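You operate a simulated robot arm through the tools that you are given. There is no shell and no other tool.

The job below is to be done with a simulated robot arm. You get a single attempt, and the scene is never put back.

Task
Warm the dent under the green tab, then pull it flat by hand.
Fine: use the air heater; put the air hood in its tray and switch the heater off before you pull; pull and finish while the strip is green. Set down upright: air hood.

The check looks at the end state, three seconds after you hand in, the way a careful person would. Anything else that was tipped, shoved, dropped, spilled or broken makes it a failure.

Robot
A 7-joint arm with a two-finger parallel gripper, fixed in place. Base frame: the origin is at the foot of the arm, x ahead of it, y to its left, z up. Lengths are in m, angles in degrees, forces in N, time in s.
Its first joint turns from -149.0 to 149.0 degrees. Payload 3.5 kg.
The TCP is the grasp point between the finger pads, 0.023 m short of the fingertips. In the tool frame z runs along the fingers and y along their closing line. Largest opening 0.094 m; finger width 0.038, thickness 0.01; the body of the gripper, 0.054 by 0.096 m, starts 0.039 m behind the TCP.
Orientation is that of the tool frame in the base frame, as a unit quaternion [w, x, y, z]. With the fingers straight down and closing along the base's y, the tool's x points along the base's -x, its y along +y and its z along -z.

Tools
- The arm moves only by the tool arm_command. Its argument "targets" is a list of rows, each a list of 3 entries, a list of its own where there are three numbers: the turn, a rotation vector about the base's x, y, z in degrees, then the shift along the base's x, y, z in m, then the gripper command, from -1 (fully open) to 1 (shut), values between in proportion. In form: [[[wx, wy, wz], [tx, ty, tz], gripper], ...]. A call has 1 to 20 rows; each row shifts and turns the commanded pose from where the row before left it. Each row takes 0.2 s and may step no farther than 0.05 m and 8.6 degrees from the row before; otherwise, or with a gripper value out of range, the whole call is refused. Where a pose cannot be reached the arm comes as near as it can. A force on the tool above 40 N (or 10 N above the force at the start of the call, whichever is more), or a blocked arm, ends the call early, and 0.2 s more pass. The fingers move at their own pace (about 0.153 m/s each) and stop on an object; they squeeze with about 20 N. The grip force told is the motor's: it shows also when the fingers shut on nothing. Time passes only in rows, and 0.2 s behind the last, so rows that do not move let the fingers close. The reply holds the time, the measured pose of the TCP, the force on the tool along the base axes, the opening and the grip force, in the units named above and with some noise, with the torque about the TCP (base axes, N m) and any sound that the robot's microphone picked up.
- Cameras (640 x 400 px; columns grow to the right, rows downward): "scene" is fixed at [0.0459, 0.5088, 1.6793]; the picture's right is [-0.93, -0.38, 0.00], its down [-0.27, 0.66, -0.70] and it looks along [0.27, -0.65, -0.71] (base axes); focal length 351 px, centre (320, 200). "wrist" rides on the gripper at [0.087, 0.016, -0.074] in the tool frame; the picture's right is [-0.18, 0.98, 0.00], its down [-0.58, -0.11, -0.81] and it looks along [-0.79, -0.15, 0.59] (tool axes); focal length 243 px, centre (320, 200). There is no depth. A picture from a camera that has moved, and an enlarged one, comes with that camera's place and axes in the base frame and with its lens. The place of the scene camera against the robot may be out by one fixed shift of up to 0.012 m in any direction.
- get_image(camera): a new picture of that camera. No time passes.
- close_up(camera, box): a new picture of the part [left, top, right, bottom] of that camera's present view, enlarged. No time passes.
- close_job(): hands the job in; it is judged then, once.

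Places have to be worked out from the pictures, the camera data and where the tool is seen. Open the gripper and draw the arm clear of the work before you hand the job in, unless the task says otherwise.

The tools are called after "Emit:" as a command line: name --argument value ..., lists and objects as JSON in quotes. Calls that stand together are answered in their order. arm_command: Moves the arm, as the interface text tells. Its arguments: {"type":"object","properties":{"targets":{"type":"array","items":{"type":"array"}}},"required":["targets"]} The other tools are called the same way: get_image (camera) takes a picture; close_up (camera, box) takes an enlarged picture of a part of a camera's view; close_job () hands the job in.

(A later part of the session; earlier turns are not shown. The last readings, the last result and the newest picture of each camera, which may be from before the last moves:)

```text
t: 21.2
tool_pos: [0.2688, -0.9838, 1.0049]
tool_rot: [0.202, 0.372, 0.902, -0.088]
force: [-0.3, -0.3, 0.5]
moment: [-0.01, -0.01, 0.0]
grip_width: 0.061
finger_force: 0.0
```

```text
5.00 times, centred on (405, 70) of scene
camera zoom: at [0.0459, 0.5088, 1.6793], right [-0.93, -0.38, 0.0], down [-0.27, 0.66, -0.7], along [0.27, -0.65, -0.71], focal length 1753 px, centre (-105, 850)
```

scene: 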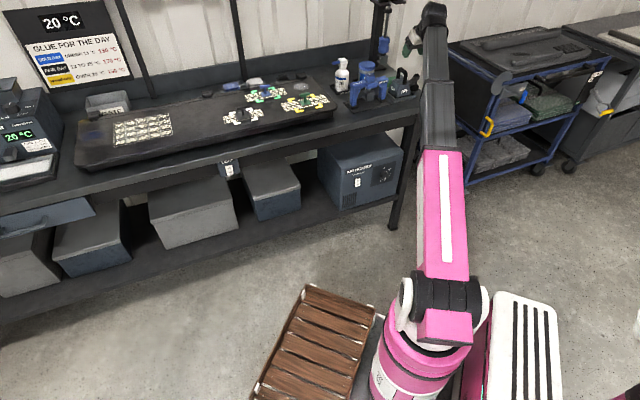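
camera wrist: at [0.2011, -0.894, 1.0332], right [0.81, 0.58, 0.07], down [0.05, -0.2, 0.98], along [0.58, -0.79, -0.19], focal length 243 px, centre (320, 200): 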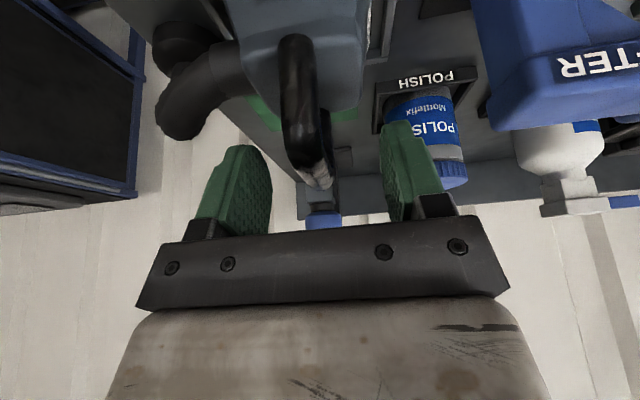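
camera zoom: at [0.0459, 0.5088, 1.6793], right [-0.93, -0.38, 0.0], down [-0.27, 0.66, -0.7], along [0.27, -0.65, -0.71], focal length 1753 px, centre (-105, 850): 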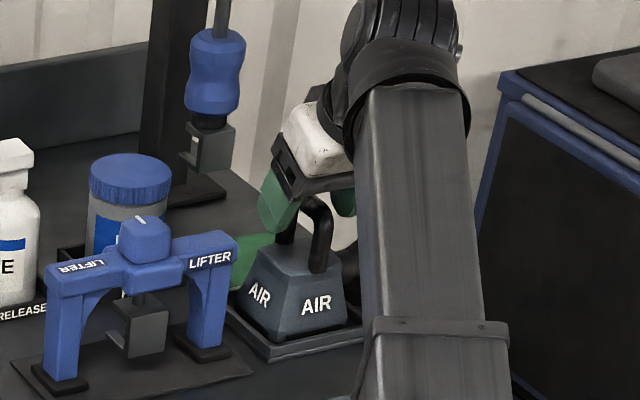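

The bar lies ~4 mm to the −y-finger side and ~8 mm lower than the TCP; I shift accordingly, then close the gripper.

Emit:
arm_command --targets '[[[0, 0, 0], [-0.0032, -0.0032, 0], -0.3], [[0, 0, 0], [0.0024, -0.0024, -0.0072], -0.3], [[0, 0, 0], [0, 0, 0], 0.2], [[0, 0, 0], [0, 0, 0], 0.5], [[0, 0, 0], [0, 0, 0], 1], [[0, 0, 0], [0, 0, 0], 1], [[0, 0, 0], [0, 0, 0], 1]]'

Emit:
get_image --camera "wrist"

Emit:
close_up --camera "scene" --box '[360, 30, 450, 110]'

```text
t: 22.8
tool_pos: [0.2662, -0.9912, 0.9966]
tool_rot: [0.203, 0.372, 0.901, -0.088]
force: [1.4, -0.5, 0.3]
moment: [-0.07, -0.07, 0.01]
grip_width: 0.0167
finger_force: 20.0
```

```text
taken
camera wrist: at [0.1999, -0.8999, 1.0255], right [0.81, 0.58, 0.07], down [0.05, -0.2, 0.98], along [0.58, -0.79, -0.19], focal length 243 px, centre (320, 200)
```

wrist: 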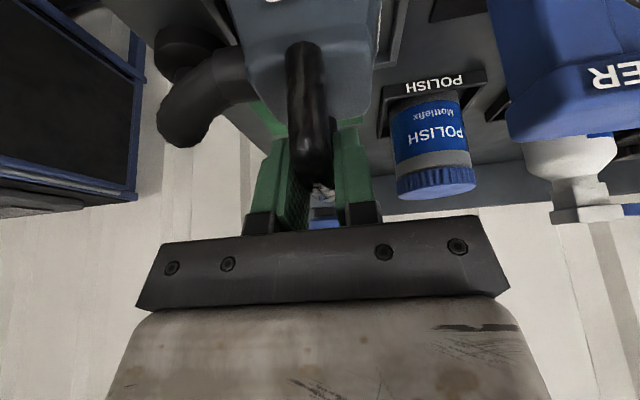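

```text
5.00 times, centred on (405, 70) of scene
camera zoom: at [0.0459, 0.5088, 1.6793], right [-0.93, -0.38, 0.0], down [-0.27, 0.66, -0.7], along [0.27, -0.65, -0.71], focal length 1753 px, centre (-105, 850)
```

zoom: 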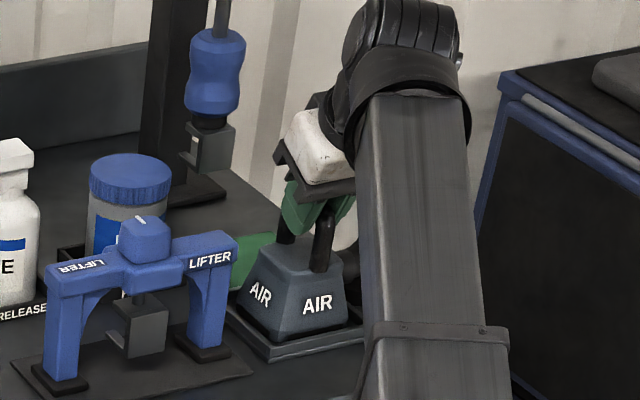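

The handle is gripped (0.0167 m wide). I lift slowly straight up 6 cm and check.

Emit:
arm_command --targets '[[[0, 0, 0], [0, 0, 0.004], 1], [[0, 0, 0], [0, 0, 0.008], 1], [[0, 0, 0], [0, 0, 0.012], 1], [[0, 0, 0], [0, 0, 0.014], 1], [[0, 0, 0], [0, 0, 0.014], 1], [[0, 0, 0], [0, 0, 0.008], 1]]'

Emit:
close_up --camera "scene" --box '[360, 30, 450, 110]'

Emit:
get_image --camera "wrist"

```text
t: 24.2
tool_pos: [0.2656, -0.9897, 1.0568]
tool_rot: [0.202, 0.373, 0.901, -0.088]
force: [0.1, 0.3, -3.8]
moment: [0.01, 0.0, 0.0]
grip_width: 0.016
finger_force: 19.9
```

```text
5.00 times, centred on (405, 70) of scene
camera zoom: at [0.0459, 0.5088, 1.6793], right [-0.93, -0.38, 0.0], down [-0.27, 0.66, -0.7], along [0.27, -0.65, -0.71], focal length 1753 px, centre (-105, 850)
```

zoom: 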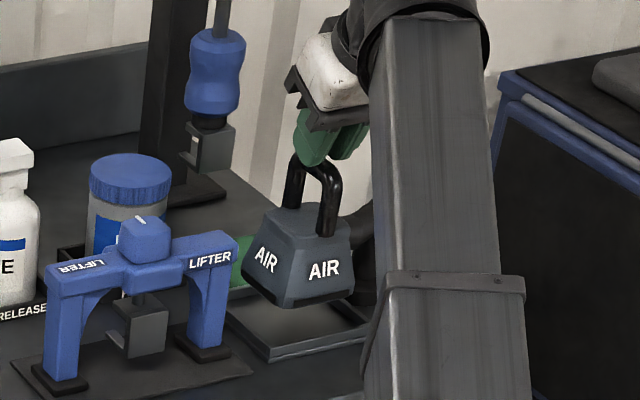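

```text
taken
camera wrist: at [0.1995, -0.8992, 1.0859], right [0.81, 0.58, 0.07], down [0.05, -0.2, 0.98], along [0.58, -0.79, -0.19], focal length 243 px, centre (320, 200)
```

wrist: 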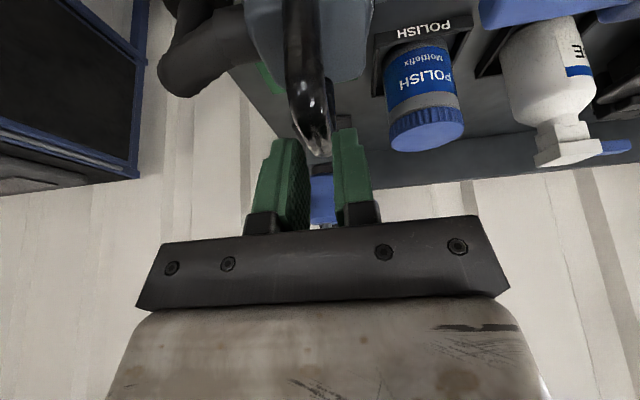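

The hood is up (about 3.8 N), but it seems to have slipped toward the fingertips; I enlarge to check before moving on.

Emit:
close_up --camera "wrist" --box '[220, 0, 420, 220]'

Emit:
close_up --camera "scene" --box '[385, 40, 425, 80]'

```text
1.82 times, centred on (320, 110) of wrist
camera zoom: at [0.1995, -0.8992, 1.0859], right [0.81, 0.58, 0.07], down [0.05, -0.2, 0.98], along [0.58, -0.79, -0.19], focal length 441 px, centre (320, 364)
```

zoom: 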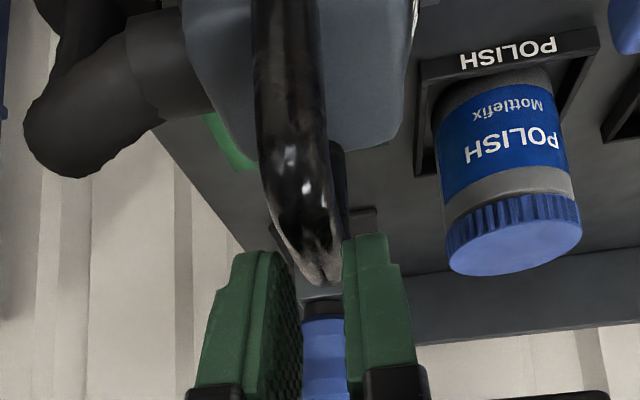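

```text
10.00 times, centred on (405, 60) of scene
camera zoom: at [0.0459, 0.5088, 1.6793], right [-0.93, -0.38, 0.0], down [-0.27, 0.66, -0.7], along [0.27, -0.65, -0.71], focal length 3507 px, centre (-530, 1600)
```

zoom: 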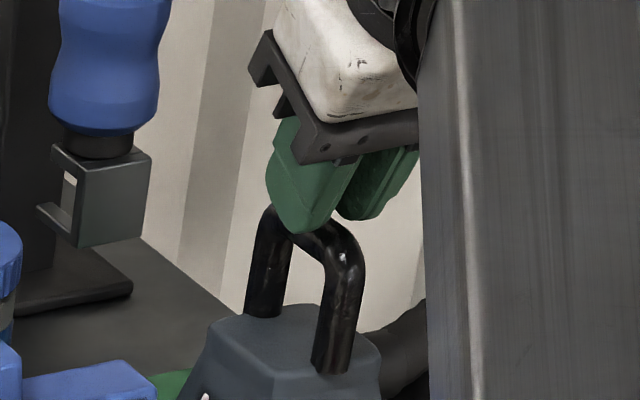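

The bar slipped to the fingertips. I lower it straight back into the tray and will re-grip deeper.

Emit:
arm_command --targets '[[[0, 0, 0], [0, 0, -0.004], 1], [[0, 0, 0], [0, 0, -0.008], 1], [[0, 0, 0], [0, 0, -0.01], 1], [[0, 0, 0], [0, 0, -0.01], 1], [[0, 0, 0], [0, 0, -0.006], 1], [[0, 0, 0], [0, 0, -0.003], 1]]'

Emit:
get_image --camera "wrist"

Emit:
close_up --camera "scene" --box '[360, 30, 450, 110]'

```text
t: 25.6
tool_pos: [0.2674, -0.9895, 1.0184]
tool_rot: [0.204, 0.373, 0.901, -0.088]
force: [2.6, -0.4, 17.1]
moment: [-0.01, -0.04, -0.01]
grip_width: 0.0169
finger_force: 20.3
```

```text
taken
camera wrist: at [0.1994, -0.8989, 1.0464], right [0.81, 0.58, 0.07], down [0.05, -0.19, 0.98], along [0.58, -0.79, -0.19], focal length 243 px, centre (320, 200)
```

wrist: 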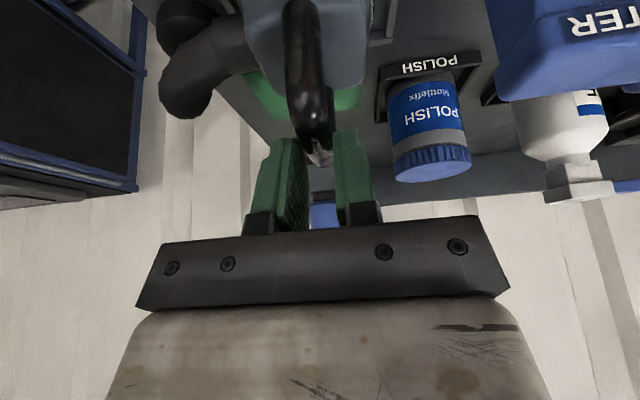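

```text
5.00 times, centred on (405, 70) of scene
camera zoom: at [0.0459, 0.5088, 1.6793], right [-0.93, -0.38, 0.0], down [-0.27, 0.66, -0.7], along [0.27, -0.65, -0.71], focal length 1753 px, centre (-105, 850)
```

zoom: 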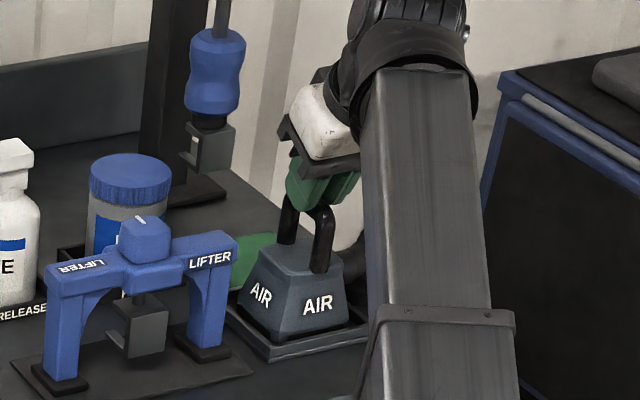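

The hood is seated in the tray again (17 N upward). I open, go deeper along the tool axis to z≈0.990, and re-grip.

Emit:
arm_command --targets '[[[0, 0, 0], [0, 0, 0], 0.3], [[0, 0, 0], [0, 0, 0], -0.1], [[0, 0, 0], [0.003, -0.003, -0.009], -0.1], [[0, 0, 0], [0.003, -0.003, -0.009], -0.1], [[0, 0, 0], [0.003, -0.003, -0.009], -0.1], [[0, 0, 0], [0, 0, -0.002], -0.1], [[0, 0, 0], [0, 0, 0], -0.1]]'

Emit:
get_image --camera "wrist"

Emit:
close_up --camera "scene" --box '[385, 50, 425, 90]'

```text
t: 27.2
tool_pos: [0.2754, -0.9985, 0.9884]
tool_rot: [0.202, 0.373, 0.901, -0.088]
force: [0.6, 0.0, 0.3]
moment: [0.03, 0.03, 0.0]
grip_width: 0.0519
finger_force: 0.1
```

```text
taken
camera wrist: at [0.2088, -0.9074, 1.0174], right [0.81, 0.58, 0.07], down [0.05, -0.2, 0.98], along [0.58, -0.79, -0.19], focal length 243 px, centre (320, 200)
```

wrist: 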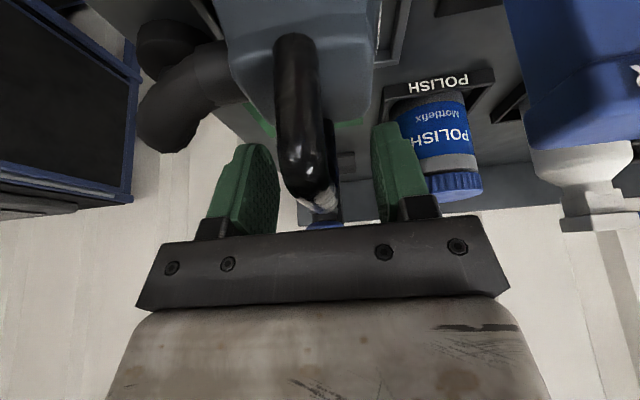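

```text
10.00 times, centred on (405, 70) of scene
camera zoom: at [0.0459, 0.5088, 1.6793], right [-0.93, -0.38, 0.0], down [-0.27, 0.66, -0.7], along [0.27, -0.65, -0.71], focal length 3507 px, centre (-530, 1500)
```

zoom: 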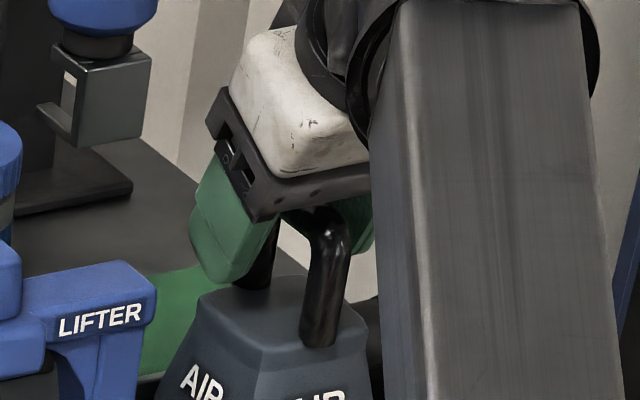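

Fingers are now well below the bar. A 4 mm lateral shift, then close.

Emit:
arm_command --targets '[[[0, 0, 0], [-0.0028, -0.0028, 0], -0.1], [[0, 0, 0], [0, 0, 0], 0.2], [[0, 0, 0], [0, 0, 0], 0.5], [[0, 0, 0], [0, 0, 0], 1], [[0, 0, 0], [0, 0, 0], 1], [[0, 0, 0], [0, 0, 0], 1]]'

Emit:
get_image --camera "wrist"

```text
t: 28.6
tool_pos: [0.2721, -1.0, 0.9873]
tool_rot: [0.202, 0.373, 0.901, -0.088]
force: [0.7, -0.3, 0.0]
moment: [0.01, -0.04, 0.02]
grip_width: 0.017
finger_force: 20.4
```

```text
taken
camera wrist: at [0.2056, -0.9105, 1.0168], right [0.81, 0.58, 0.07], down [0.05, -0.2, 0.98], along [0.58, -0.79, -0.19], focal length 243 px, centre (320, 200)
```

wrist: 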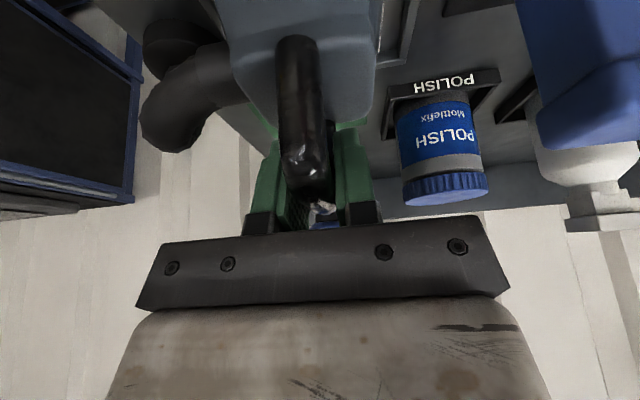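

Gripped deeper (bar end now at the TCP level in view). Lift gently again 3 cm and check for slip.

Emit:
arm_command --targets '[[[0, 0, 0], [0, 0, 0.002], 1], [[0, 0, 0], [0, 0, 0.003], 1], [[0, 0, 0], [0, 0, 0.005], 1], [[0, 0, 0], [0, 0, 0.007], 1], [[0, 0, 0], [0, 0, 0.008], 1], [[0, 0, 0], [0, 0, 0.005], 1]]'

Emit:
get_image --camera "wrist"

Emit:
close_up --camera "scene" --box '[360, 30, 450, 110]'

```text
t: 30.0
tool_pos: [0.2725, -1.0, 1.017]
tool_rot: [0.202, 0.372, 0.902, -0.088]
force: [0.0, 0.2, -3.2]
moment: [-0.04, -0.02, 0.02]
grip_width: 0.0171
finger_force: 20.6
```

```text
taken
camera wrist: at [0.2061, -0.9098, 1.0464], right [0.81, 0.58, 0.07], down [0.05, -0.2, 0.98], along [0.58, -0.79, -0.19], focal length 243 px, centre (320, 200)
```

wrist: 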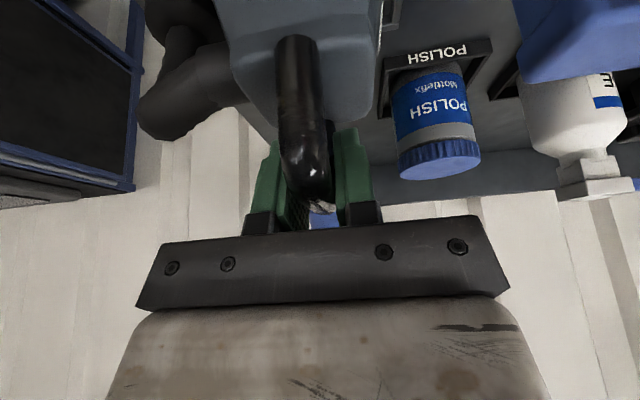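

```text
5.00 times, centred on (405, 70) of scene
camera zoom: at [0.0459, 0.5088, 1.6793], right [-0.93, -0.38, 0.0], down [-0.27, 0.66, -0.7], along [0.27, -0.65, -0.71], focal length 1753 px, centre (-105, 850)
```

zoom: 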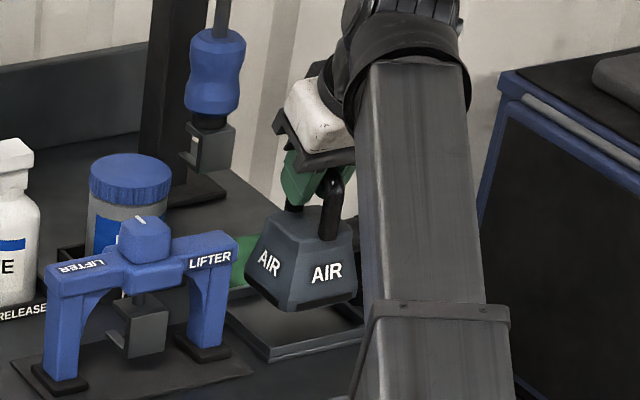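

No slip this time (grip holds, hood level). Now carry it back toward the robot and up, in front of the lifter.

Emit:
arm_command --targets '[[[0, 0, 0], [0, 0, 0.006], 1], [[0, 0, 0], [0, 0, 0.012], 1], [[0, 0, 0], [-0.004, 0.004, 0.015], 1], [[0, 0, 0], [-0.01, 0.01, 0.015], 1], [[0, 0, 0], [-0.015, 0.0155, 0.015], 1], [[0, 0, 0], [-0.018, 0.0185, 0.012], 1], [[0, 0, 0], [-0.018, 0.0185, 0.01], 1], [[0, 0, 0], [-0.012, 0.012, 0.006], 1], [[0, 0, 0], [-0.007, 0.0075, 0.002], 1]]'

Emit:
get_image --camera "scene"

Emit:
get_image --camera "wrist"

```text
t: 32.0
tool_pos: [0.1872, -0.9148, 1.1106]
tool_rot: [0.203, 0.372, 0.901, -0.088]
force: [0.1, 0.1, -3.5]
moment: [-0.02, 0.01, 0.01]
grip_width: 0.017
finger_force: 19.7
```

```text
taken
```

scene: 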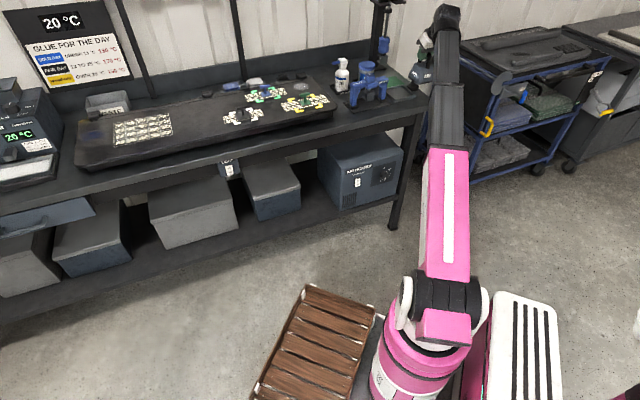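

```text
taken
camera wrist: at [0.1205, -0.8247, 1.1395], right [0.81, 0.58, 0.07], down [0.05, -0.2, 0.98], along [0.58, -0.79, -0.19], focal length 243 px, centre (320, 200)
```

wrist: 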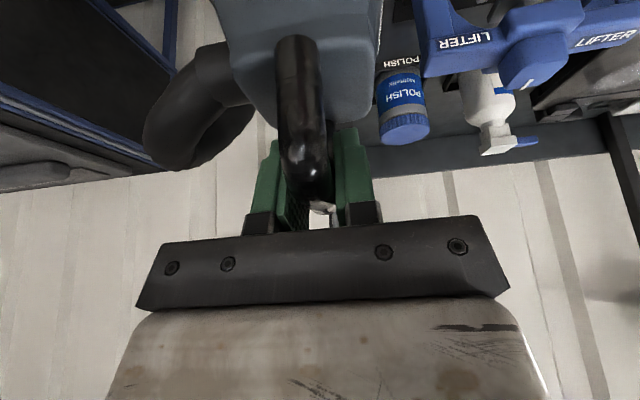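

Stable. Now carry it along the bench in front of the lifter toward the panel.

Emit:
arm_command --targets '[[[0, 0, 0], [0.006, 0.006, 0], 1], [[0, 0, 0], [0.013, 0.0125, 0], 1], [[0, 0, 0], [0.02, 0.0195, 0.001], 1], [[0, 0, 0], [0.0215, 0.021, 0.001], 1], [[0, 0, 0], [0.0215, 0.021, 0.001], 1], [[0, 0, 0], [0.0215, 0.021, 0.001], 1], [[0, 0, 0], [0.0215, 0.021, 0], 1], [[0, 0, 0], [0.0215, 0.021, 0], 1], [[0, 0, 0], [0.0215, 0.021, 0], 1], [[0, 0, 0], [0.0215, 0.021, 0], 1], [[0, 0, 0], [0.0215, 0.021, 0], 1], [[0, 0, 0], [0.02, 0.0195, 0], 1], [[0, 0, 0], [0.015, 0.0145, 0], 1], [[0, 0, 0], [0.008, 0.008, 0], 1]]'

Emit:
get_image --camera "scene"

Emit:
get_image --camera "wrist"

```text
t: 35.0
tool_pos: [0.4397, -0.6656, 1.1136]
tool_rot: [0.202, 0.372, 0.902, -0.088]
force: [1.8, 0.3, -4.0]
moment: [-0.01, 0.0, -0.01]
grip_width: 0.017
finger_force: 20.3
```

```text
taken
```

scene: 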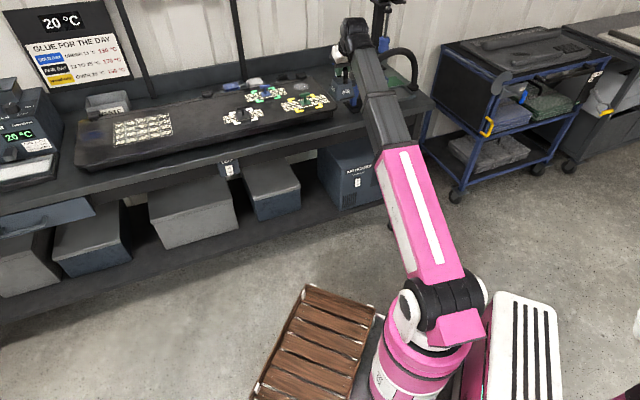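

```text
taken
camera wrist: at [0.3736, -0.5765, 1.1433], right [0.81, 0.58, 0.07], down [0.05, -0.2, 0.98], along [0.58, -0.79, -0.19], focal length 243 px, centre (320, 200)
```

wrist: 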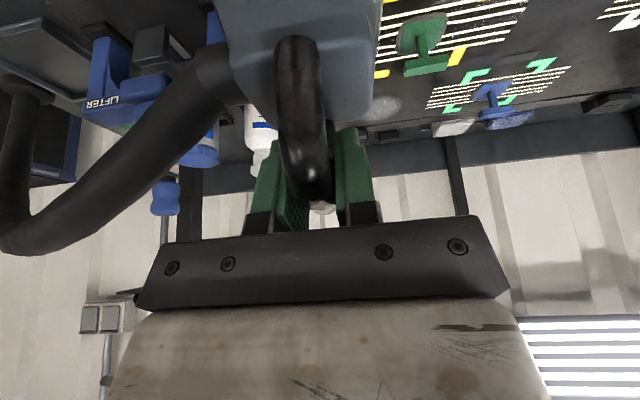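

The hose arcs over the lifter clear in the air. I zoom on the tab from this wrist view to refine its position relative to the tool.

Emit:
close_up --camera "wrist" --box '[360, 0, 560, 125]'

Emit:
close_up --camera "scene" --box '[270, 30, 430, 130]'

```text
3.20 times, centred on (460, 62) of wrist
camera zoom: at [0.3736, -0.5765, 1.1433], right [0.81, 0.58, 0.07], down [0.05, -0.2, 0.98], along [0.58, -0.79, -0.19], focal length 776 px, centre (-128, 640)
```

zoom: 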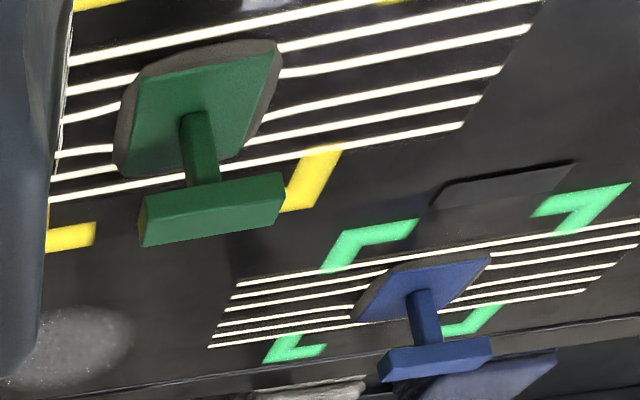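

```text
4.00 times, centred on (350, 80) of scene
camera zoom: at [0.0459, 0.5088, 1.6793], right [-0.93, -0.38, 0.0], down [-0.27, 0.66, -0.7], along [0.27, -0.65, -0.71], focal length 1403 px, centre (200, 680)
```

zoom: 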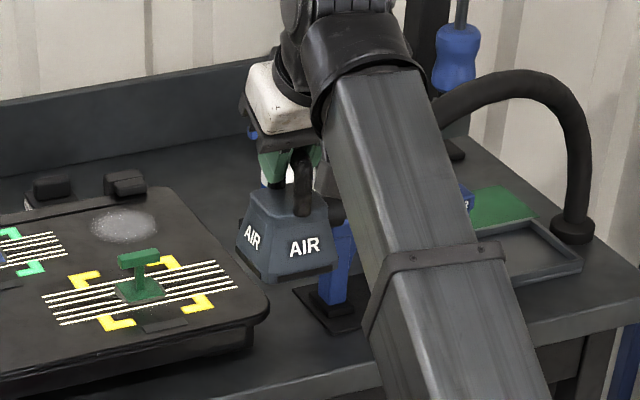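

Wrist and scene agree on the dent at ≈(0.607, −0.686). Estimating hood centre about 9 mm robot-side of the TCP, I move the TCP to (0.613, −0.692) at this height.

Emit:
arm_command --targets '[[[0, 0, 0], [0.006, -0.001, 0], 1], [[0, 0, 0], [0.013, -0.002, 0], 1], [[0, 0, 0], [0.02, -0.003, 0], 1], [[0, 0, 0], [0.022, -0.0035, 0], 1], [[0, 0, 0], [0.022, -0.0035, 0], 1], [[0, 0, 0], [0.022, -0.0035, 0], 1], [[0, 0, 0], [0.022, -0.0035, 0], 1], [[0, 0, 0], [0.022, -0.003, 0], 1], [[0, 0, 0], [0.014, -0.002, 0], 1], [[0, 0, 0], [0.01, -0.0015, 0], 1]]'

Emit:
get_image --camera "scene"

Emit:
close_up --camera "scene" --box '[270, 50, 350, 125]'

Emit:
get_image --camera "wrist"

```text
t: 37.2
tool_pos: [0.6169, -0.6956, 1.1167]
tool_rot: [0.202, 0.372, 0.901, -0.088]
force: [0.4, -0.5, -4.6]
moment: [-0.01, -0.01, 0.01]
grip_width: 0.0169
finger_force: 19.5
```

```text
taken
```

scene: 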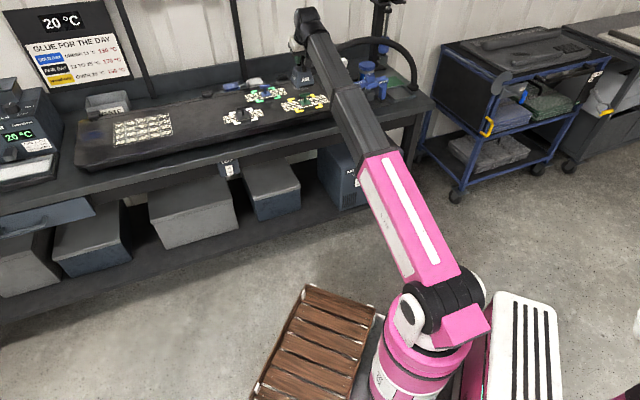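

```text
5.33 times, centred on (310, 88) of scene
camera zoom: at [0.0459, 0.5088, 1.6793], right [-0.93, -0.38, 0.0], down [-0.27, 0.66, -0.7], along [0.27, -0.65, -0.71], focal length 1870 px, centre (373, 800)
```

zoom: 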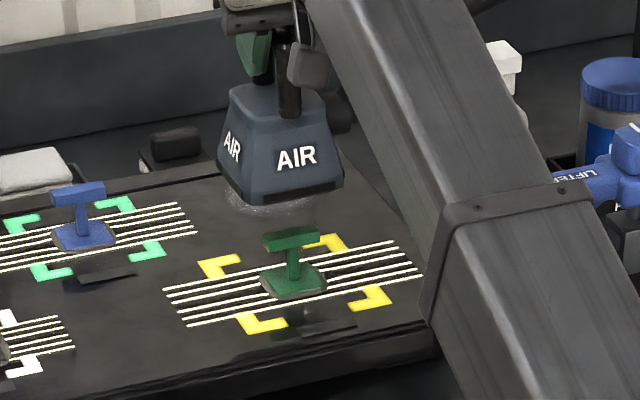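

```text
taken
camera wrist: at [0.5491, -0.605, 1.1445], right [0.81, 0.58, 0.07], down [0.05, -0.2, 0.98], along [0.58, -0.79, -0.19], focal length 243 px, centre (320, 200)
```

wrist: 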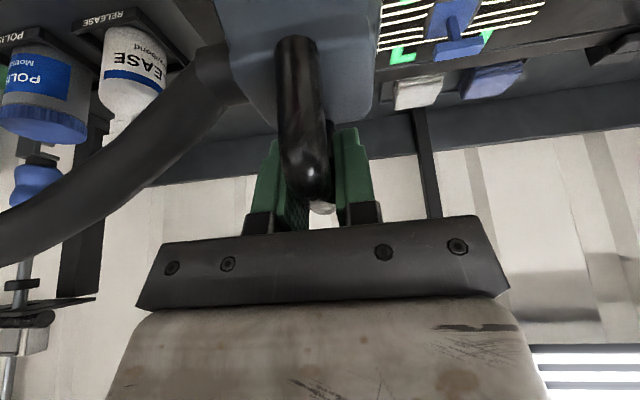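

The hood hovers over the tab, laterally aligned. I lower it to TCP z≈1.05 so the tab enters the hood, then compare with the yellow corners.

Emit:
arm_command --targets '[[[0, 0, 0], [-0.001, 0.001, -0.005], 1], [[0, 0, 0], [-0.001, 0.001, -0.01], 1], [[0, 0, 0], [-0.001, 0.001, -0.015], 1], [[0, 0, 0], [0, 0, -0.015], 1], [[0, 0, 0], [0, 0, -0.012], 1], [[0, 0, 0], [0, 0, -0.006], 1], [[0, 0, 0], [0, 0, -0.003], 1]]'

Emit:
close_up --camera "scene" --box '[270, 50, 350, 125]'

Emit:
get_image --camera "wrist"

```text
t: 38.4
tool_pos: [0.6135, -0.691, 1.0641]
tool_rot: [0.207, 0.372, 0.9, -0.09]
force: [-1.9, 3.1, 17.1]
moment: [0.43, 0.36, -0.05]
grip_width: 0.0165
finger_force: 19.7
stopped in row 6: the force on the tool passed its limit at 44 N (the readings are from after the stop); the commanded pose is now the measured one
```

```text
5.33 times, centred on (310, 88) of scene
camera zoom: at [0.0459, 0.5088, 1.6793], right [-0.93, -0.38, 0.0], down [-0.27, 0.66, -0.7], along [0.27, -0.65, -0.71], focal length 1870 px, centre (373, 800)
```

zoom: 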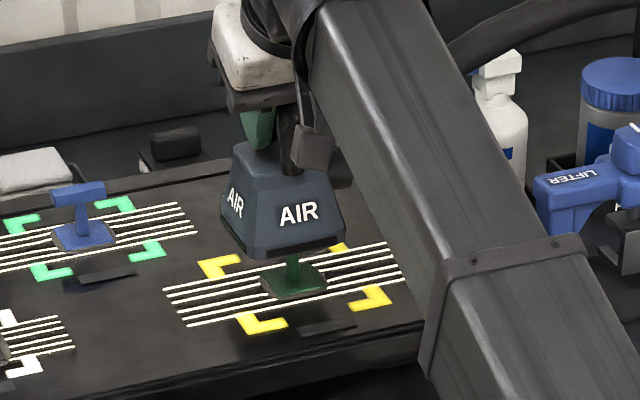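

```text
taken
camera wrist: at [0.546, -0.6, 1.0915], right [0.81, 0.58, 0.07], down [0.05, -0.19, 0.98], along [0.58, -0.79, -0.18], focal length 243 px, centre (320, 200)
```

wrist: 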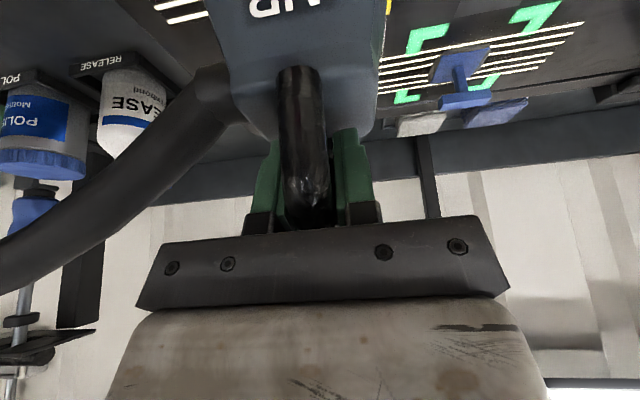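

The hood's rim touched the tab's T-bar (hood sits about 8 mm too far along +length per the scene view). I raise it 3 cm and re-measure before trying again.

Emit:
arm_command --targets '[[[0, 0, 0], [0, 0, 0.004], 1], [[0, 0, 0], [0, 0, 0.008], 1], [[0, 0, 0], [0, 0, 0.012], 1], [[0, 0, 0], [0, 0, 0.008], 1], [[0, 0, 0], [0, 0, 0.0], 1]]'

Emit:
close_up --camera "scene" --box '[280, 60, 330, 120]'

Emit:
get_image --camera "wrist"

Emit:
close_up --camera "wrist" --box '[200, 0, 420, 230]'

```text
t: 39.6
tool_pos: [0.6132, -0.6909, 1.0942]
tool_rot: [0.205, 0.371, 0.901, -0.089]
force: [-0.9, 0.5, -3.0]
moment: [0.03, -0.02, 0.0]
grip_width: 0.0169
finger_force: 19.8
```

```text
6.67 times, centred on (305, 90) of scene
camera zoom: at [0.0459, 0.5088, 1.6793], right [-0.93, -0.38, 0.0], down [-0.27, 0.66, -0.7], along [0.27, -0.65, -0.71], focal length 2338 px, centre (420, 933)
```

zoom: 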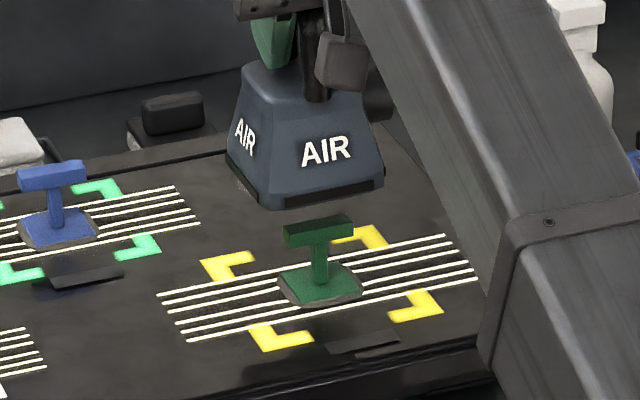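

```text
taken
camera wrist: at [0.5465, -0.601, 1.1221], right [0.81, 0.58, 0.07], down [0.05, -0.19, 0.98], along [0.58, -0.79, -0.18], focal length 243 px, centre (320, 200)
```

wrist: 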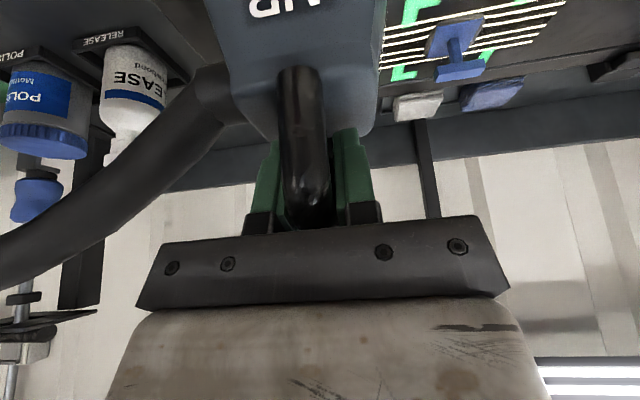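

```text
1.74 times, centred on (310, 115) of wrist
camera zoom: at [0.5465, -0.601, 1.1221], right [0.81, 0.58, 0.07], down [0.05, -0.19, 0.98], along [0.58, -0.79, -0.18], focal length 422 px, centre (337, 348)
```

zoom: 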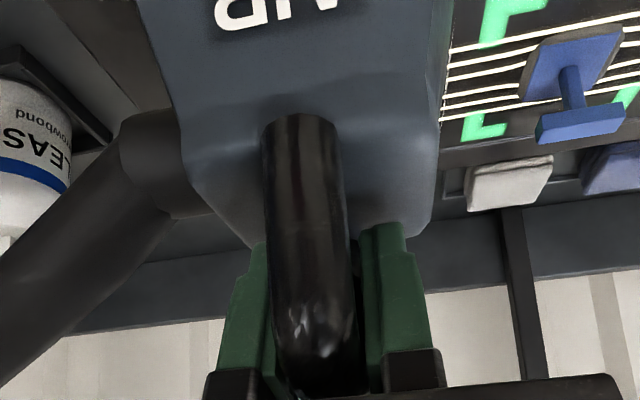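

The moment reading and a slight hood roll indicate the −length wall hit the bar's end. I shift 6 mm along −length and 6 mm toward the robot, then lower to just above the bar top.

Emit:
arm_command --targets '[[[0, 0, 0], [-0.0045, 0, 0], 1], [[0, 0, 0], [-0.004, 0, 0], 1], [[0, 0, 0], [0, 0, -0.006], 1], [[0, 0, 0], [0, 0, -0.01], 1], [[0, 0, 0], [0, 0, -0.006], 1], [[0, 0, 0], [0, 0, 0], 1]]'

Emit:
close_up --camera "scene" --box '[280, 70, 330, 120]'

```text
t: 41.0
tool_pos: [0.6041, -0.6901, 1.071]
tool_rot: [0.206, 0.372, 0.901, -0.089]
force: [0.8, 0.7, -3.3]
moment: [0.0, -0.03, 0.01]
grip_width: 0.0168
finger_force: 19.8
```

```text
8.00 times, centred on (305, 95) of scene
camera zoom: at [0.0459, 0.5088, 1.6793], right [-0.93, -0.38, 0.0], down [-0.27, 0.66, -0.7], along [0.27, -0.65, -0.71], focal length 2805 px, centre (440, 1040)
```

zoom: 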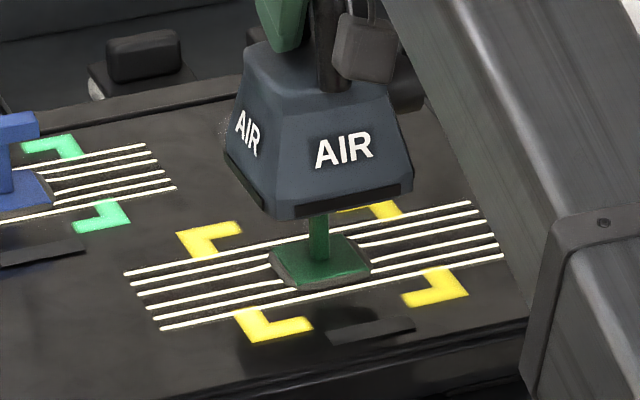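

Alignment now looks centred (hood l-centre ≈ −0.0445 vs bar −0.046). I descend slowly in small steps, watching force.

Emit:
arm_command --targets '[[[0, 0, 0], [0, 0, -0.003], 1], [[0, 0, 0], [0, 0, -0.003], 1], [[0, 0, 0], [0, 0, -0.003], 1], [[0, 0, 0], [0, 0, -0.003], 1]]'

```text
t: 42.2
tool_pos: [0.6061, -0.6894, 1.0638]
tool_rot: [0.208, 0.372, 0.9, -0.091]
force: [-3.1, 2.6, 16.7]
moment: [0.45, 0.27, -0.03]
grip_width: 0.0169
finger_force: 20.3
stopped in row 4: the force on the tool passed its limit at 42 N (the readings are from after the stop); the commanded pose is now the measured one
```

Contact again at the same height, so I look closely from both cameras.

Emit:
close_up --camera "scene" --box '[285, 80, 325, 115]'

Emit:
close_up --camera "scene" --box '[270, 40, 350, 125]'

Emit:
get_image --camera "wrist"

```text
11.43 times, centred on (305, 98) of scene
camera zoom: at [0.0459, 0.5088, 1.6793], right [-0.93, -0.38, 0.0], down [-0.27, 0.66, -0.7], along [0.27, -0.65, -0.71], focal length 4008 px, centre (491, 1371)
```

zoom: 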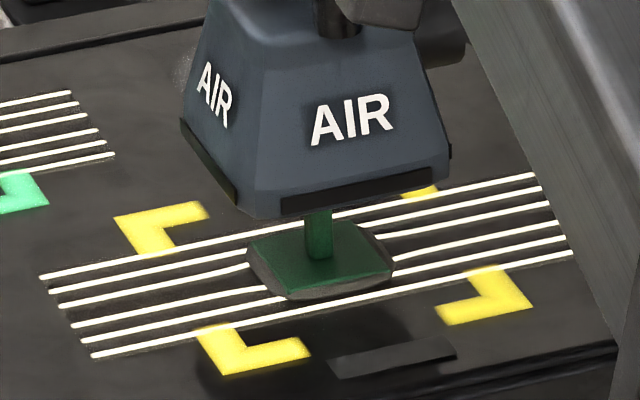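

```text
4.71 times, centred on (310, 82) of scene
camera zoom: at [0.0459, 0.5088, 1.6793], right [-0.93, -0.38, 0.0], down [-0.27, 0.66, -0.7], along [0.27, -0.65, -0.71], focal length 1650 px, centre (367, 753)
```

zoom: 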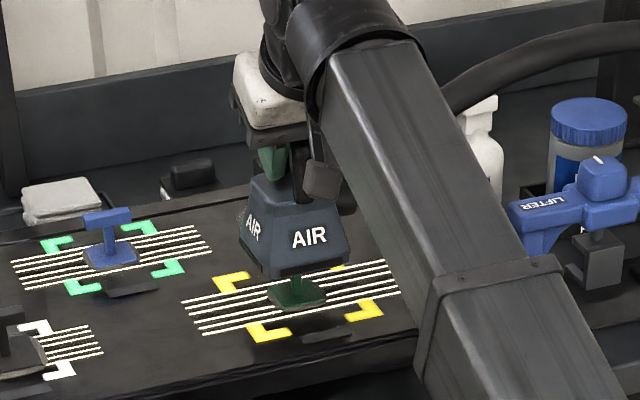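

```text
taken
camera wrist: at [0.5385, -0.5997, 1.0909], right [0.81, 0.58, 0.07], down [0.04, -0.19, 0.98], along [0.58, -0.79, -0.18], focal length 243 px, centre (320, 200)
```

wrist: 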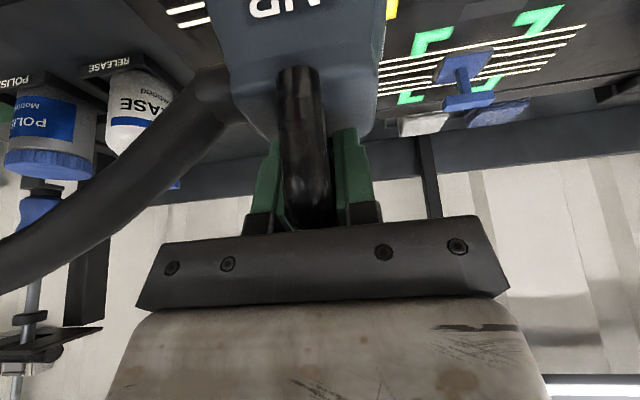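

Same height again despite the shift, so I need the hood's true bottom height. I'll raise it, move 0.13 m along +length to bare panel between the green and black tabs, and touch down lightly there to measure.

Emit:
arm_command --targets '[[[0, 0, 0], [0, 0, 0.005], 1], [[0, 0, 0], [0, 0, 0.012], 1], [[0, 0, 0], [0, 0, 0.012], 1], [[0, 0, 0], [0.006, 0.006, 0.003], 1], [[0, 0, 0], [0.013, 0.013, 0], 1], [[0, 0, 0], [0.018, 0.0175, 0], 1], [[0, 0, 0], [0.019, 0.0185, 0], 1], [[0, 0, 0], [0.018, 0.0175, 0], 1], [[0, 0, 0], [0.013, 0.012, 0], 1], [[0, 0, 0], [0.006, 0.006, 0], 1], [[0, 0, 0], [0, 0, 0], 1]]'

Emit:
close_up --camera "scene" --box '[220, 50, 340, 130]'

Emit:
get_image --camera "wrist"

```text
t: 44.6
tool_pos: [0.6998, -0.5991, 1.0954]
tool_rot: [0.207, 0.372, 0.9, -0.091]
force: [-0.1, -0.6, -2.8]
moment: [-0.01, 0.01, 0.0]
grip_width: 0.0168
finger_force: 20.2
```

```text
5.00 times, centred on (280, 90) of scene
camera zoom: at [0.0459, 0.5088, 1.6793], right [-0.93, -0.38, 0.0], down [-0.27, 0.66, -0.7], along [0.27, -0.65, -0.71], focal length 1753 px, centre (520, 750)
```

zoom: 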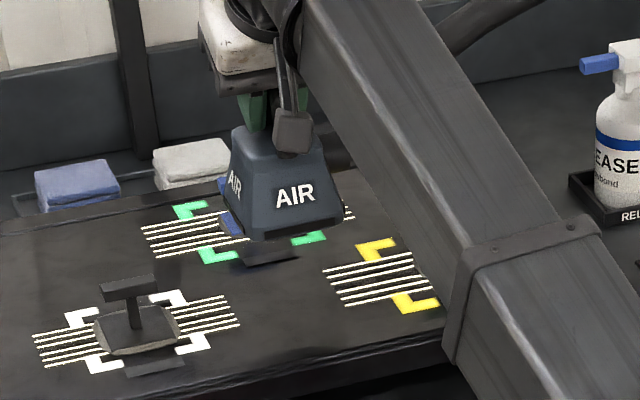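

```text
taken
camera wrist: at [0.6323, -0.5089, 1.1221], right [0.81, 0.58, 0.07], down [0.05, -0.19, 0.98], along [0.58, -0.79, -0.18], focal length 243 px, centre (320, 200)
```

wrist: 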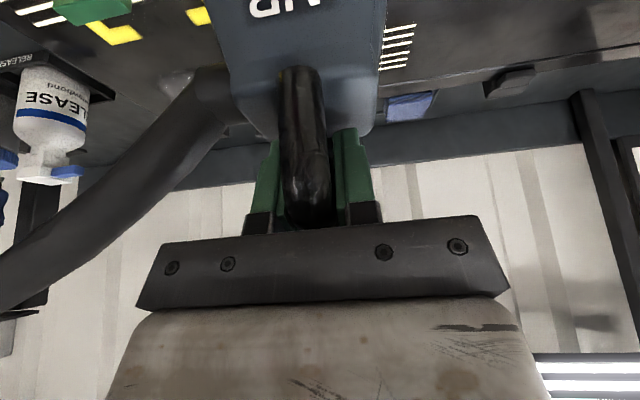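

Clear of marks and tabs here. Lowering to TCP z≈1.045 and then creeping down.

Emit:
arm_command --targets '[[[0, 0, 0], [0, 0, -0.006], 1], [[0, 0, 0], [0, 0, -0.012], 1], [[0, 0, 0], [0, 0, -0.015], 1], [[0, 0, 0], [0, 0, -0.01], 1], [[0, 0, 0], [0, 0, -0.006], 1], [[0, 0, 0], [0, 0, -0.003], 1], [[0, 0, 0], [0, 0, -0.003], 1], [[0, 0, 0], [0, 0, -0.003], 1], [[0, 0, 0], [0, 0, -0.003], 1], [[0, 0, 0], [0, 0, -0.003], 1]]'

Emit:
close_up --camera "scene" --box '[220, 50, 340, 130]'

```text
t: 46.8
tool_pos: [0.6996, -0.6001, 1.0303]
tool_rot: [0.209, 0.372, 0.9, -0.091]
force: [0.5, -0.1, -4.1]
moment: [-0.03, -0.03, 0.05]
grip_width: 0.017
finger_force: 20.5
```

```text
5.00 times, centred on (280, 90) of scene
camera zoom: at [0.0459, 0.5088, 1.6793], right [-0.93, -0.38, 0.0], down [-0.27, 0.66, -0.7], along [0.27, -0.65, -0.71], focal length 1753 px, centre (520, 750)
```

zoom: 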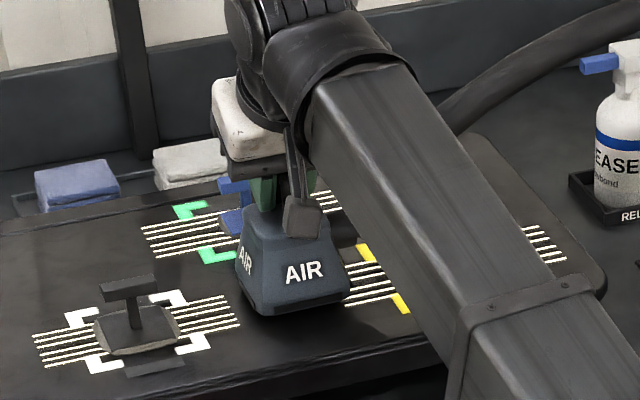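

No touch yet at 1.030; keep creeping down.

Emit:
arm_command --targets '[[[0, 0, 0], [0, 0, -0.002], 1], [[0, 0, 0], [0, 0, -0.002], 1], [[0, 0, 0], [0, 0, -0.002], 1], [[0, 0, 0], [0, 0, -0.002], 1]]'

```text
t: 47.8
tool_pos: [0.7001, -0.5994, 1.0227]
tool_rot: [0.208, 0.372, 0.9, -0.091]
force: [-0.5, 0.0, -3.1]
moment: [-0.03, -0.05, 0.01]
grip_width: 0.017
finger_force: 20.2
```

Emit:
arm_command --targets '[[[0, 0, 0], [0, 0, -0.002], 1], [[0, 0, 0], [0, 0, -0.002], 1], [[0, 0, 0], [0, 0, -0.002], 1]]'

Emit:
close_up --camera "scene" --box '[250, 80, 310, 120]'

```text
t: 48.5
tool_pos: [0.6993, -0.6004, 1.021]
tool_rot: [0.211, 0.372, 0.899, -0.091]
force: [-2.5, 1.5, 12.0]
moment: [0.69, -0.01, 0.16]
grip_width: 0.0171
finger_force: 20.1
stopped in row 3: the force on the tool passed its limit at 44 N (the readings are from after the stop); the commanded pose is now the measured one
```

```text
10.00 times, centred on (280, 100) of scene
camera zoom: at [0.0459, 0.5088, 1.6793], right [-0.93, -0.38, 0.0], down [-0.27, 0.66, -0.7], along [0.27, -0.65, -0.71], focal length 3507 px, centre (720, 1200)
```

zoom: 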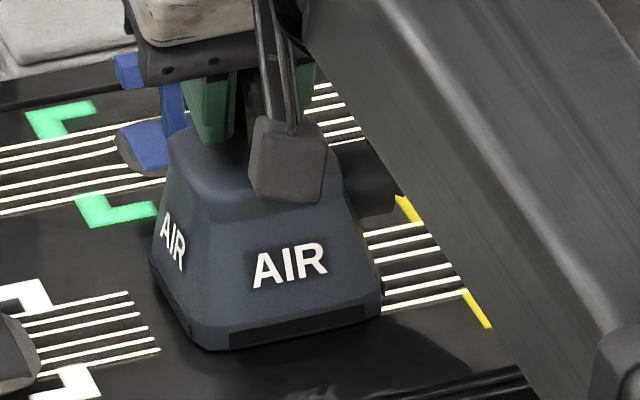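

The bottom touches panel at TCP z=1.021, so at the tab the hood's flat underside met the T-bar top exactly (no usable cavity): the hood must be held just above the tab. So the heater must be switched on first; I carry the hood back to its tray, starting by lifting and moving in front of the lifter.

Emit:
arm_command --targets '[[[0, 0, 0], [0, 0, 0.005], 1], [[0, 0, 0], [0, 0, 0.012], 1], [[0, 0, 0], [0, 0, 0.02], 1], [[0, 0, 0], [0, 0, 0.022], 1], [[0, 0, 0], [0, 0, 0.02], 1], [[0, 0, 0], [0, 0, 0.013], 1], [[0, 0, 0], [-0.007, -0.0017, 0], 1], [[0, 0, 0], [-0.016, -0.004, 0], 1], [[0, 0, 0], [-0.0231, -0.0056, 0], 1], [[0, 0, 0], [-0.0231, -0.0056, 0], 1], [[0, 0, 0], [-0.0231, -0.0056, 0], 1], [[0, 0, 0], [-0.0231, -0.0056, 0], 1], [[0, 0, 0], [-0.0231, -0.0056, 0], 1], [[0, 0, 0], [-0.0231, -0.0056, 0], 1], [[0, 0, 0], [-0.0231, -0.0056, 0], 1], [[0, 0, 0], [-0.0231, -0.0056, 0], 1], [[0, 0, 0], [-0.0231, -0.0056, 0], 1], [[0, 0, 0], [-0.014, -0.0034, 0], 1], [[0, 0, 0], [-0.009, -0.0022, 0], 1]]'

Emit:
close_up --camera "scene" --box '[230, 30, 440, 160]'

Emit:
get_image --camera "wrist"

```text
t: 52.5
tool_pos: [0.4442, -0.6622, 1.1131]
tool_rot: [0.209, 0.371, 0.9, -0.092]
force: [0.2, -0.4, -3.3]
moment: [-0.02, 0.0, -0.01]
grip_width: 0.0171
finger_force: 19.5
```

```text
3.05 times, centred on (335, 95) of scene
camera zoom: at [0.0459, 0.5088, 1.6793], right [-0.93, -0.38, 0.0], down [-0.27, 0.66, -0.7], along [0.27, -0.65, -0.71], focal length 1069 px, centre (274, 520)
```

zoom: 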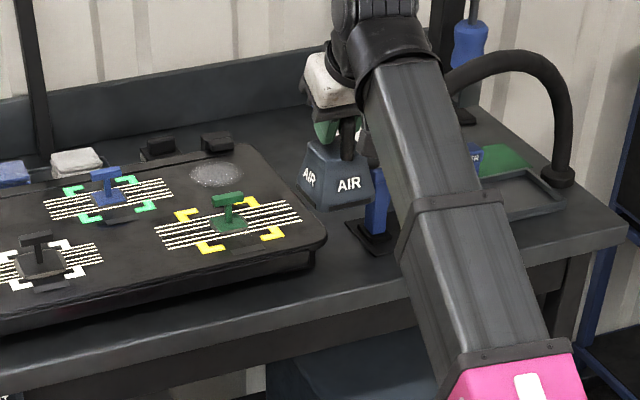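

```text
taken
camera wrist: at [0.3775, -0.5716, 1.1392], right [0.81, 0.58, 0.07], down [0.04, -0.19, 0.98], along [0.58, -0.79, -0.18], focal length 243 px, centre (320, 200)
```

wrist: 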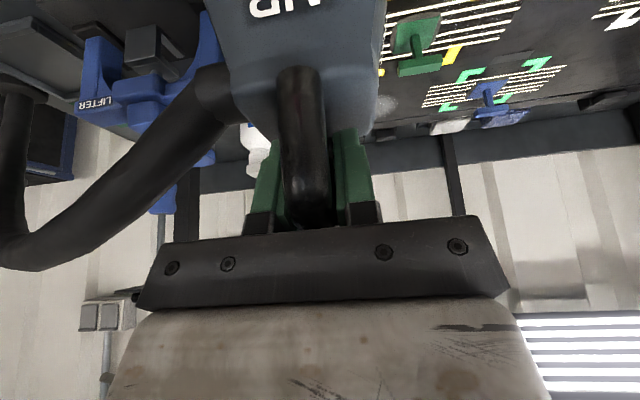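

Hood is held well. Continue along −length in front of the lifter.

Emit:
arm_command --targets '[[[0, 0, 0], [-0.0065, -0.0064, 0], 1], [[0, 0, 0], [-0.013, -0.0128, 0], 1], [[0, 0, 0], [-0.0195, -0.0192, 0], 1], [[0, 0, 0], [-0.0217, -0.0213, 0], 1], [[0, 0, 0], [-0.0217, -0.0213, 0], 1], [[0, 0, 0], [-0.0217, -0.0213, 0], 1], [[0, 0, 0], [-0.0217, -0.0213, 0], 1], [[0, 0, 0], [-0.0217, -0.0213, 0], 1], [[0, 0, 0], [-0.0217, -0.0213, 0], 1], [[0, 0, 0], [-0.0217, -0.0213, 0], 1], [[0, 0, 0], [-0.0217, -0.0213, 0], 1], [[0, 0, 0], [-0.0195, -0.0192, 0], 1], [[0, 0, 0], [-0.0152, -0.015, 0], 1], [[0, 0, 0], [-0.0087, -0.0085, 0], 1]]'

```text
t: 55.5
tool_pos: [0.1903, -0.9152, 1.1104]
tool_rot: [0.21, 0.372, 0.899, -0.091]
force: [0.5, 0.7, -3.6]
moment: [0.0, -0.01, -0.03]
grip_width: 0.0168
finger_force: 20.3
```

Now move out over the tray and lower to TCP z≈1.02, then check alignment.

Emit:
arm_command --targets '[[[0, 0, 0], [0.006, -0.006, -0.004], 1], [[0, 0, 0], [0.012, -0.012, -0.006], 1], [[0, 0, 0], [0.016, -0.017, -0.008], 1], [[0, 0, 0], [0.016, -0.017, -0.01], 1], [[0, 0, 0], [0.016, -0.016, -0.012], 1], [[0, 0, 0], [0.01, -0.011, -0.014], 1], [[0, 0, 0], [0.006, -0.006, -0.014], 1], [[0, 0, 0], [0, 0, -0.012], 1], [[0, 0, 0], [0, 0, -0.008], 1], [[0, 0, 0], [0, 0, -0.002], 1]]'

Emit:
close_up --camera "scene" --box '[360, 40, 440, 110]'

Emit:
get_image --camera "wrist"

```text
t: 57.7
tool_pos: [0.2714, -1.0004, 1.0228]
tool_rot: [0.211, 0.371, 0.9, -0.092]
force: [0.8, 0.3, -3.3]
moment: [-0.01, -0.04, 0.0]
grip_width: 0.017
finger_force: 20.4
```

```text
5.71 times, centred on (400, 75) of scene
camera zoom: at [0.0459, 0.5088, 1.6793], right [-0.93, -0.38, 0.0], down [-0.27, 0.66, -0.7], along [0.27, -0.65, -0.71], focal length 2004 px, centre (-137, 914)
```

zoom: 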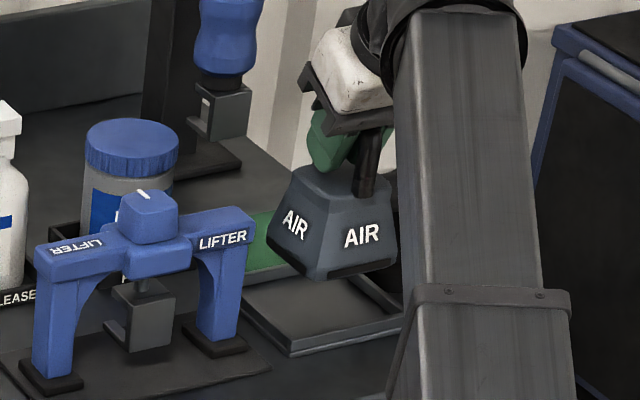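

```text
taken
camera wrist: at [0.2039, -0.909, 1.049], right [0.81, 0.58, 0.07], down [0.04, -0.19, 0.98], along [0.58, -0.79, -0.18], focal length 243 px, centre (320, 200)
```

wrist: 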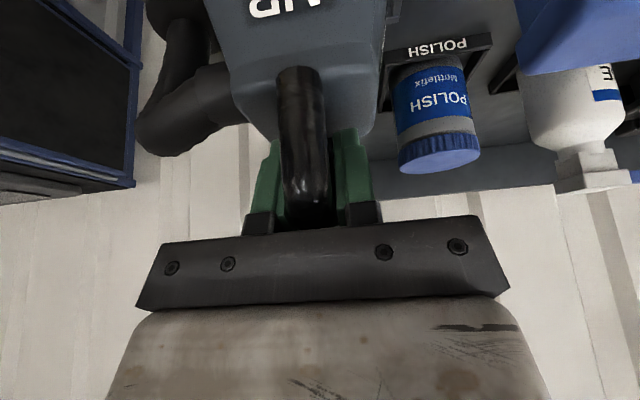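

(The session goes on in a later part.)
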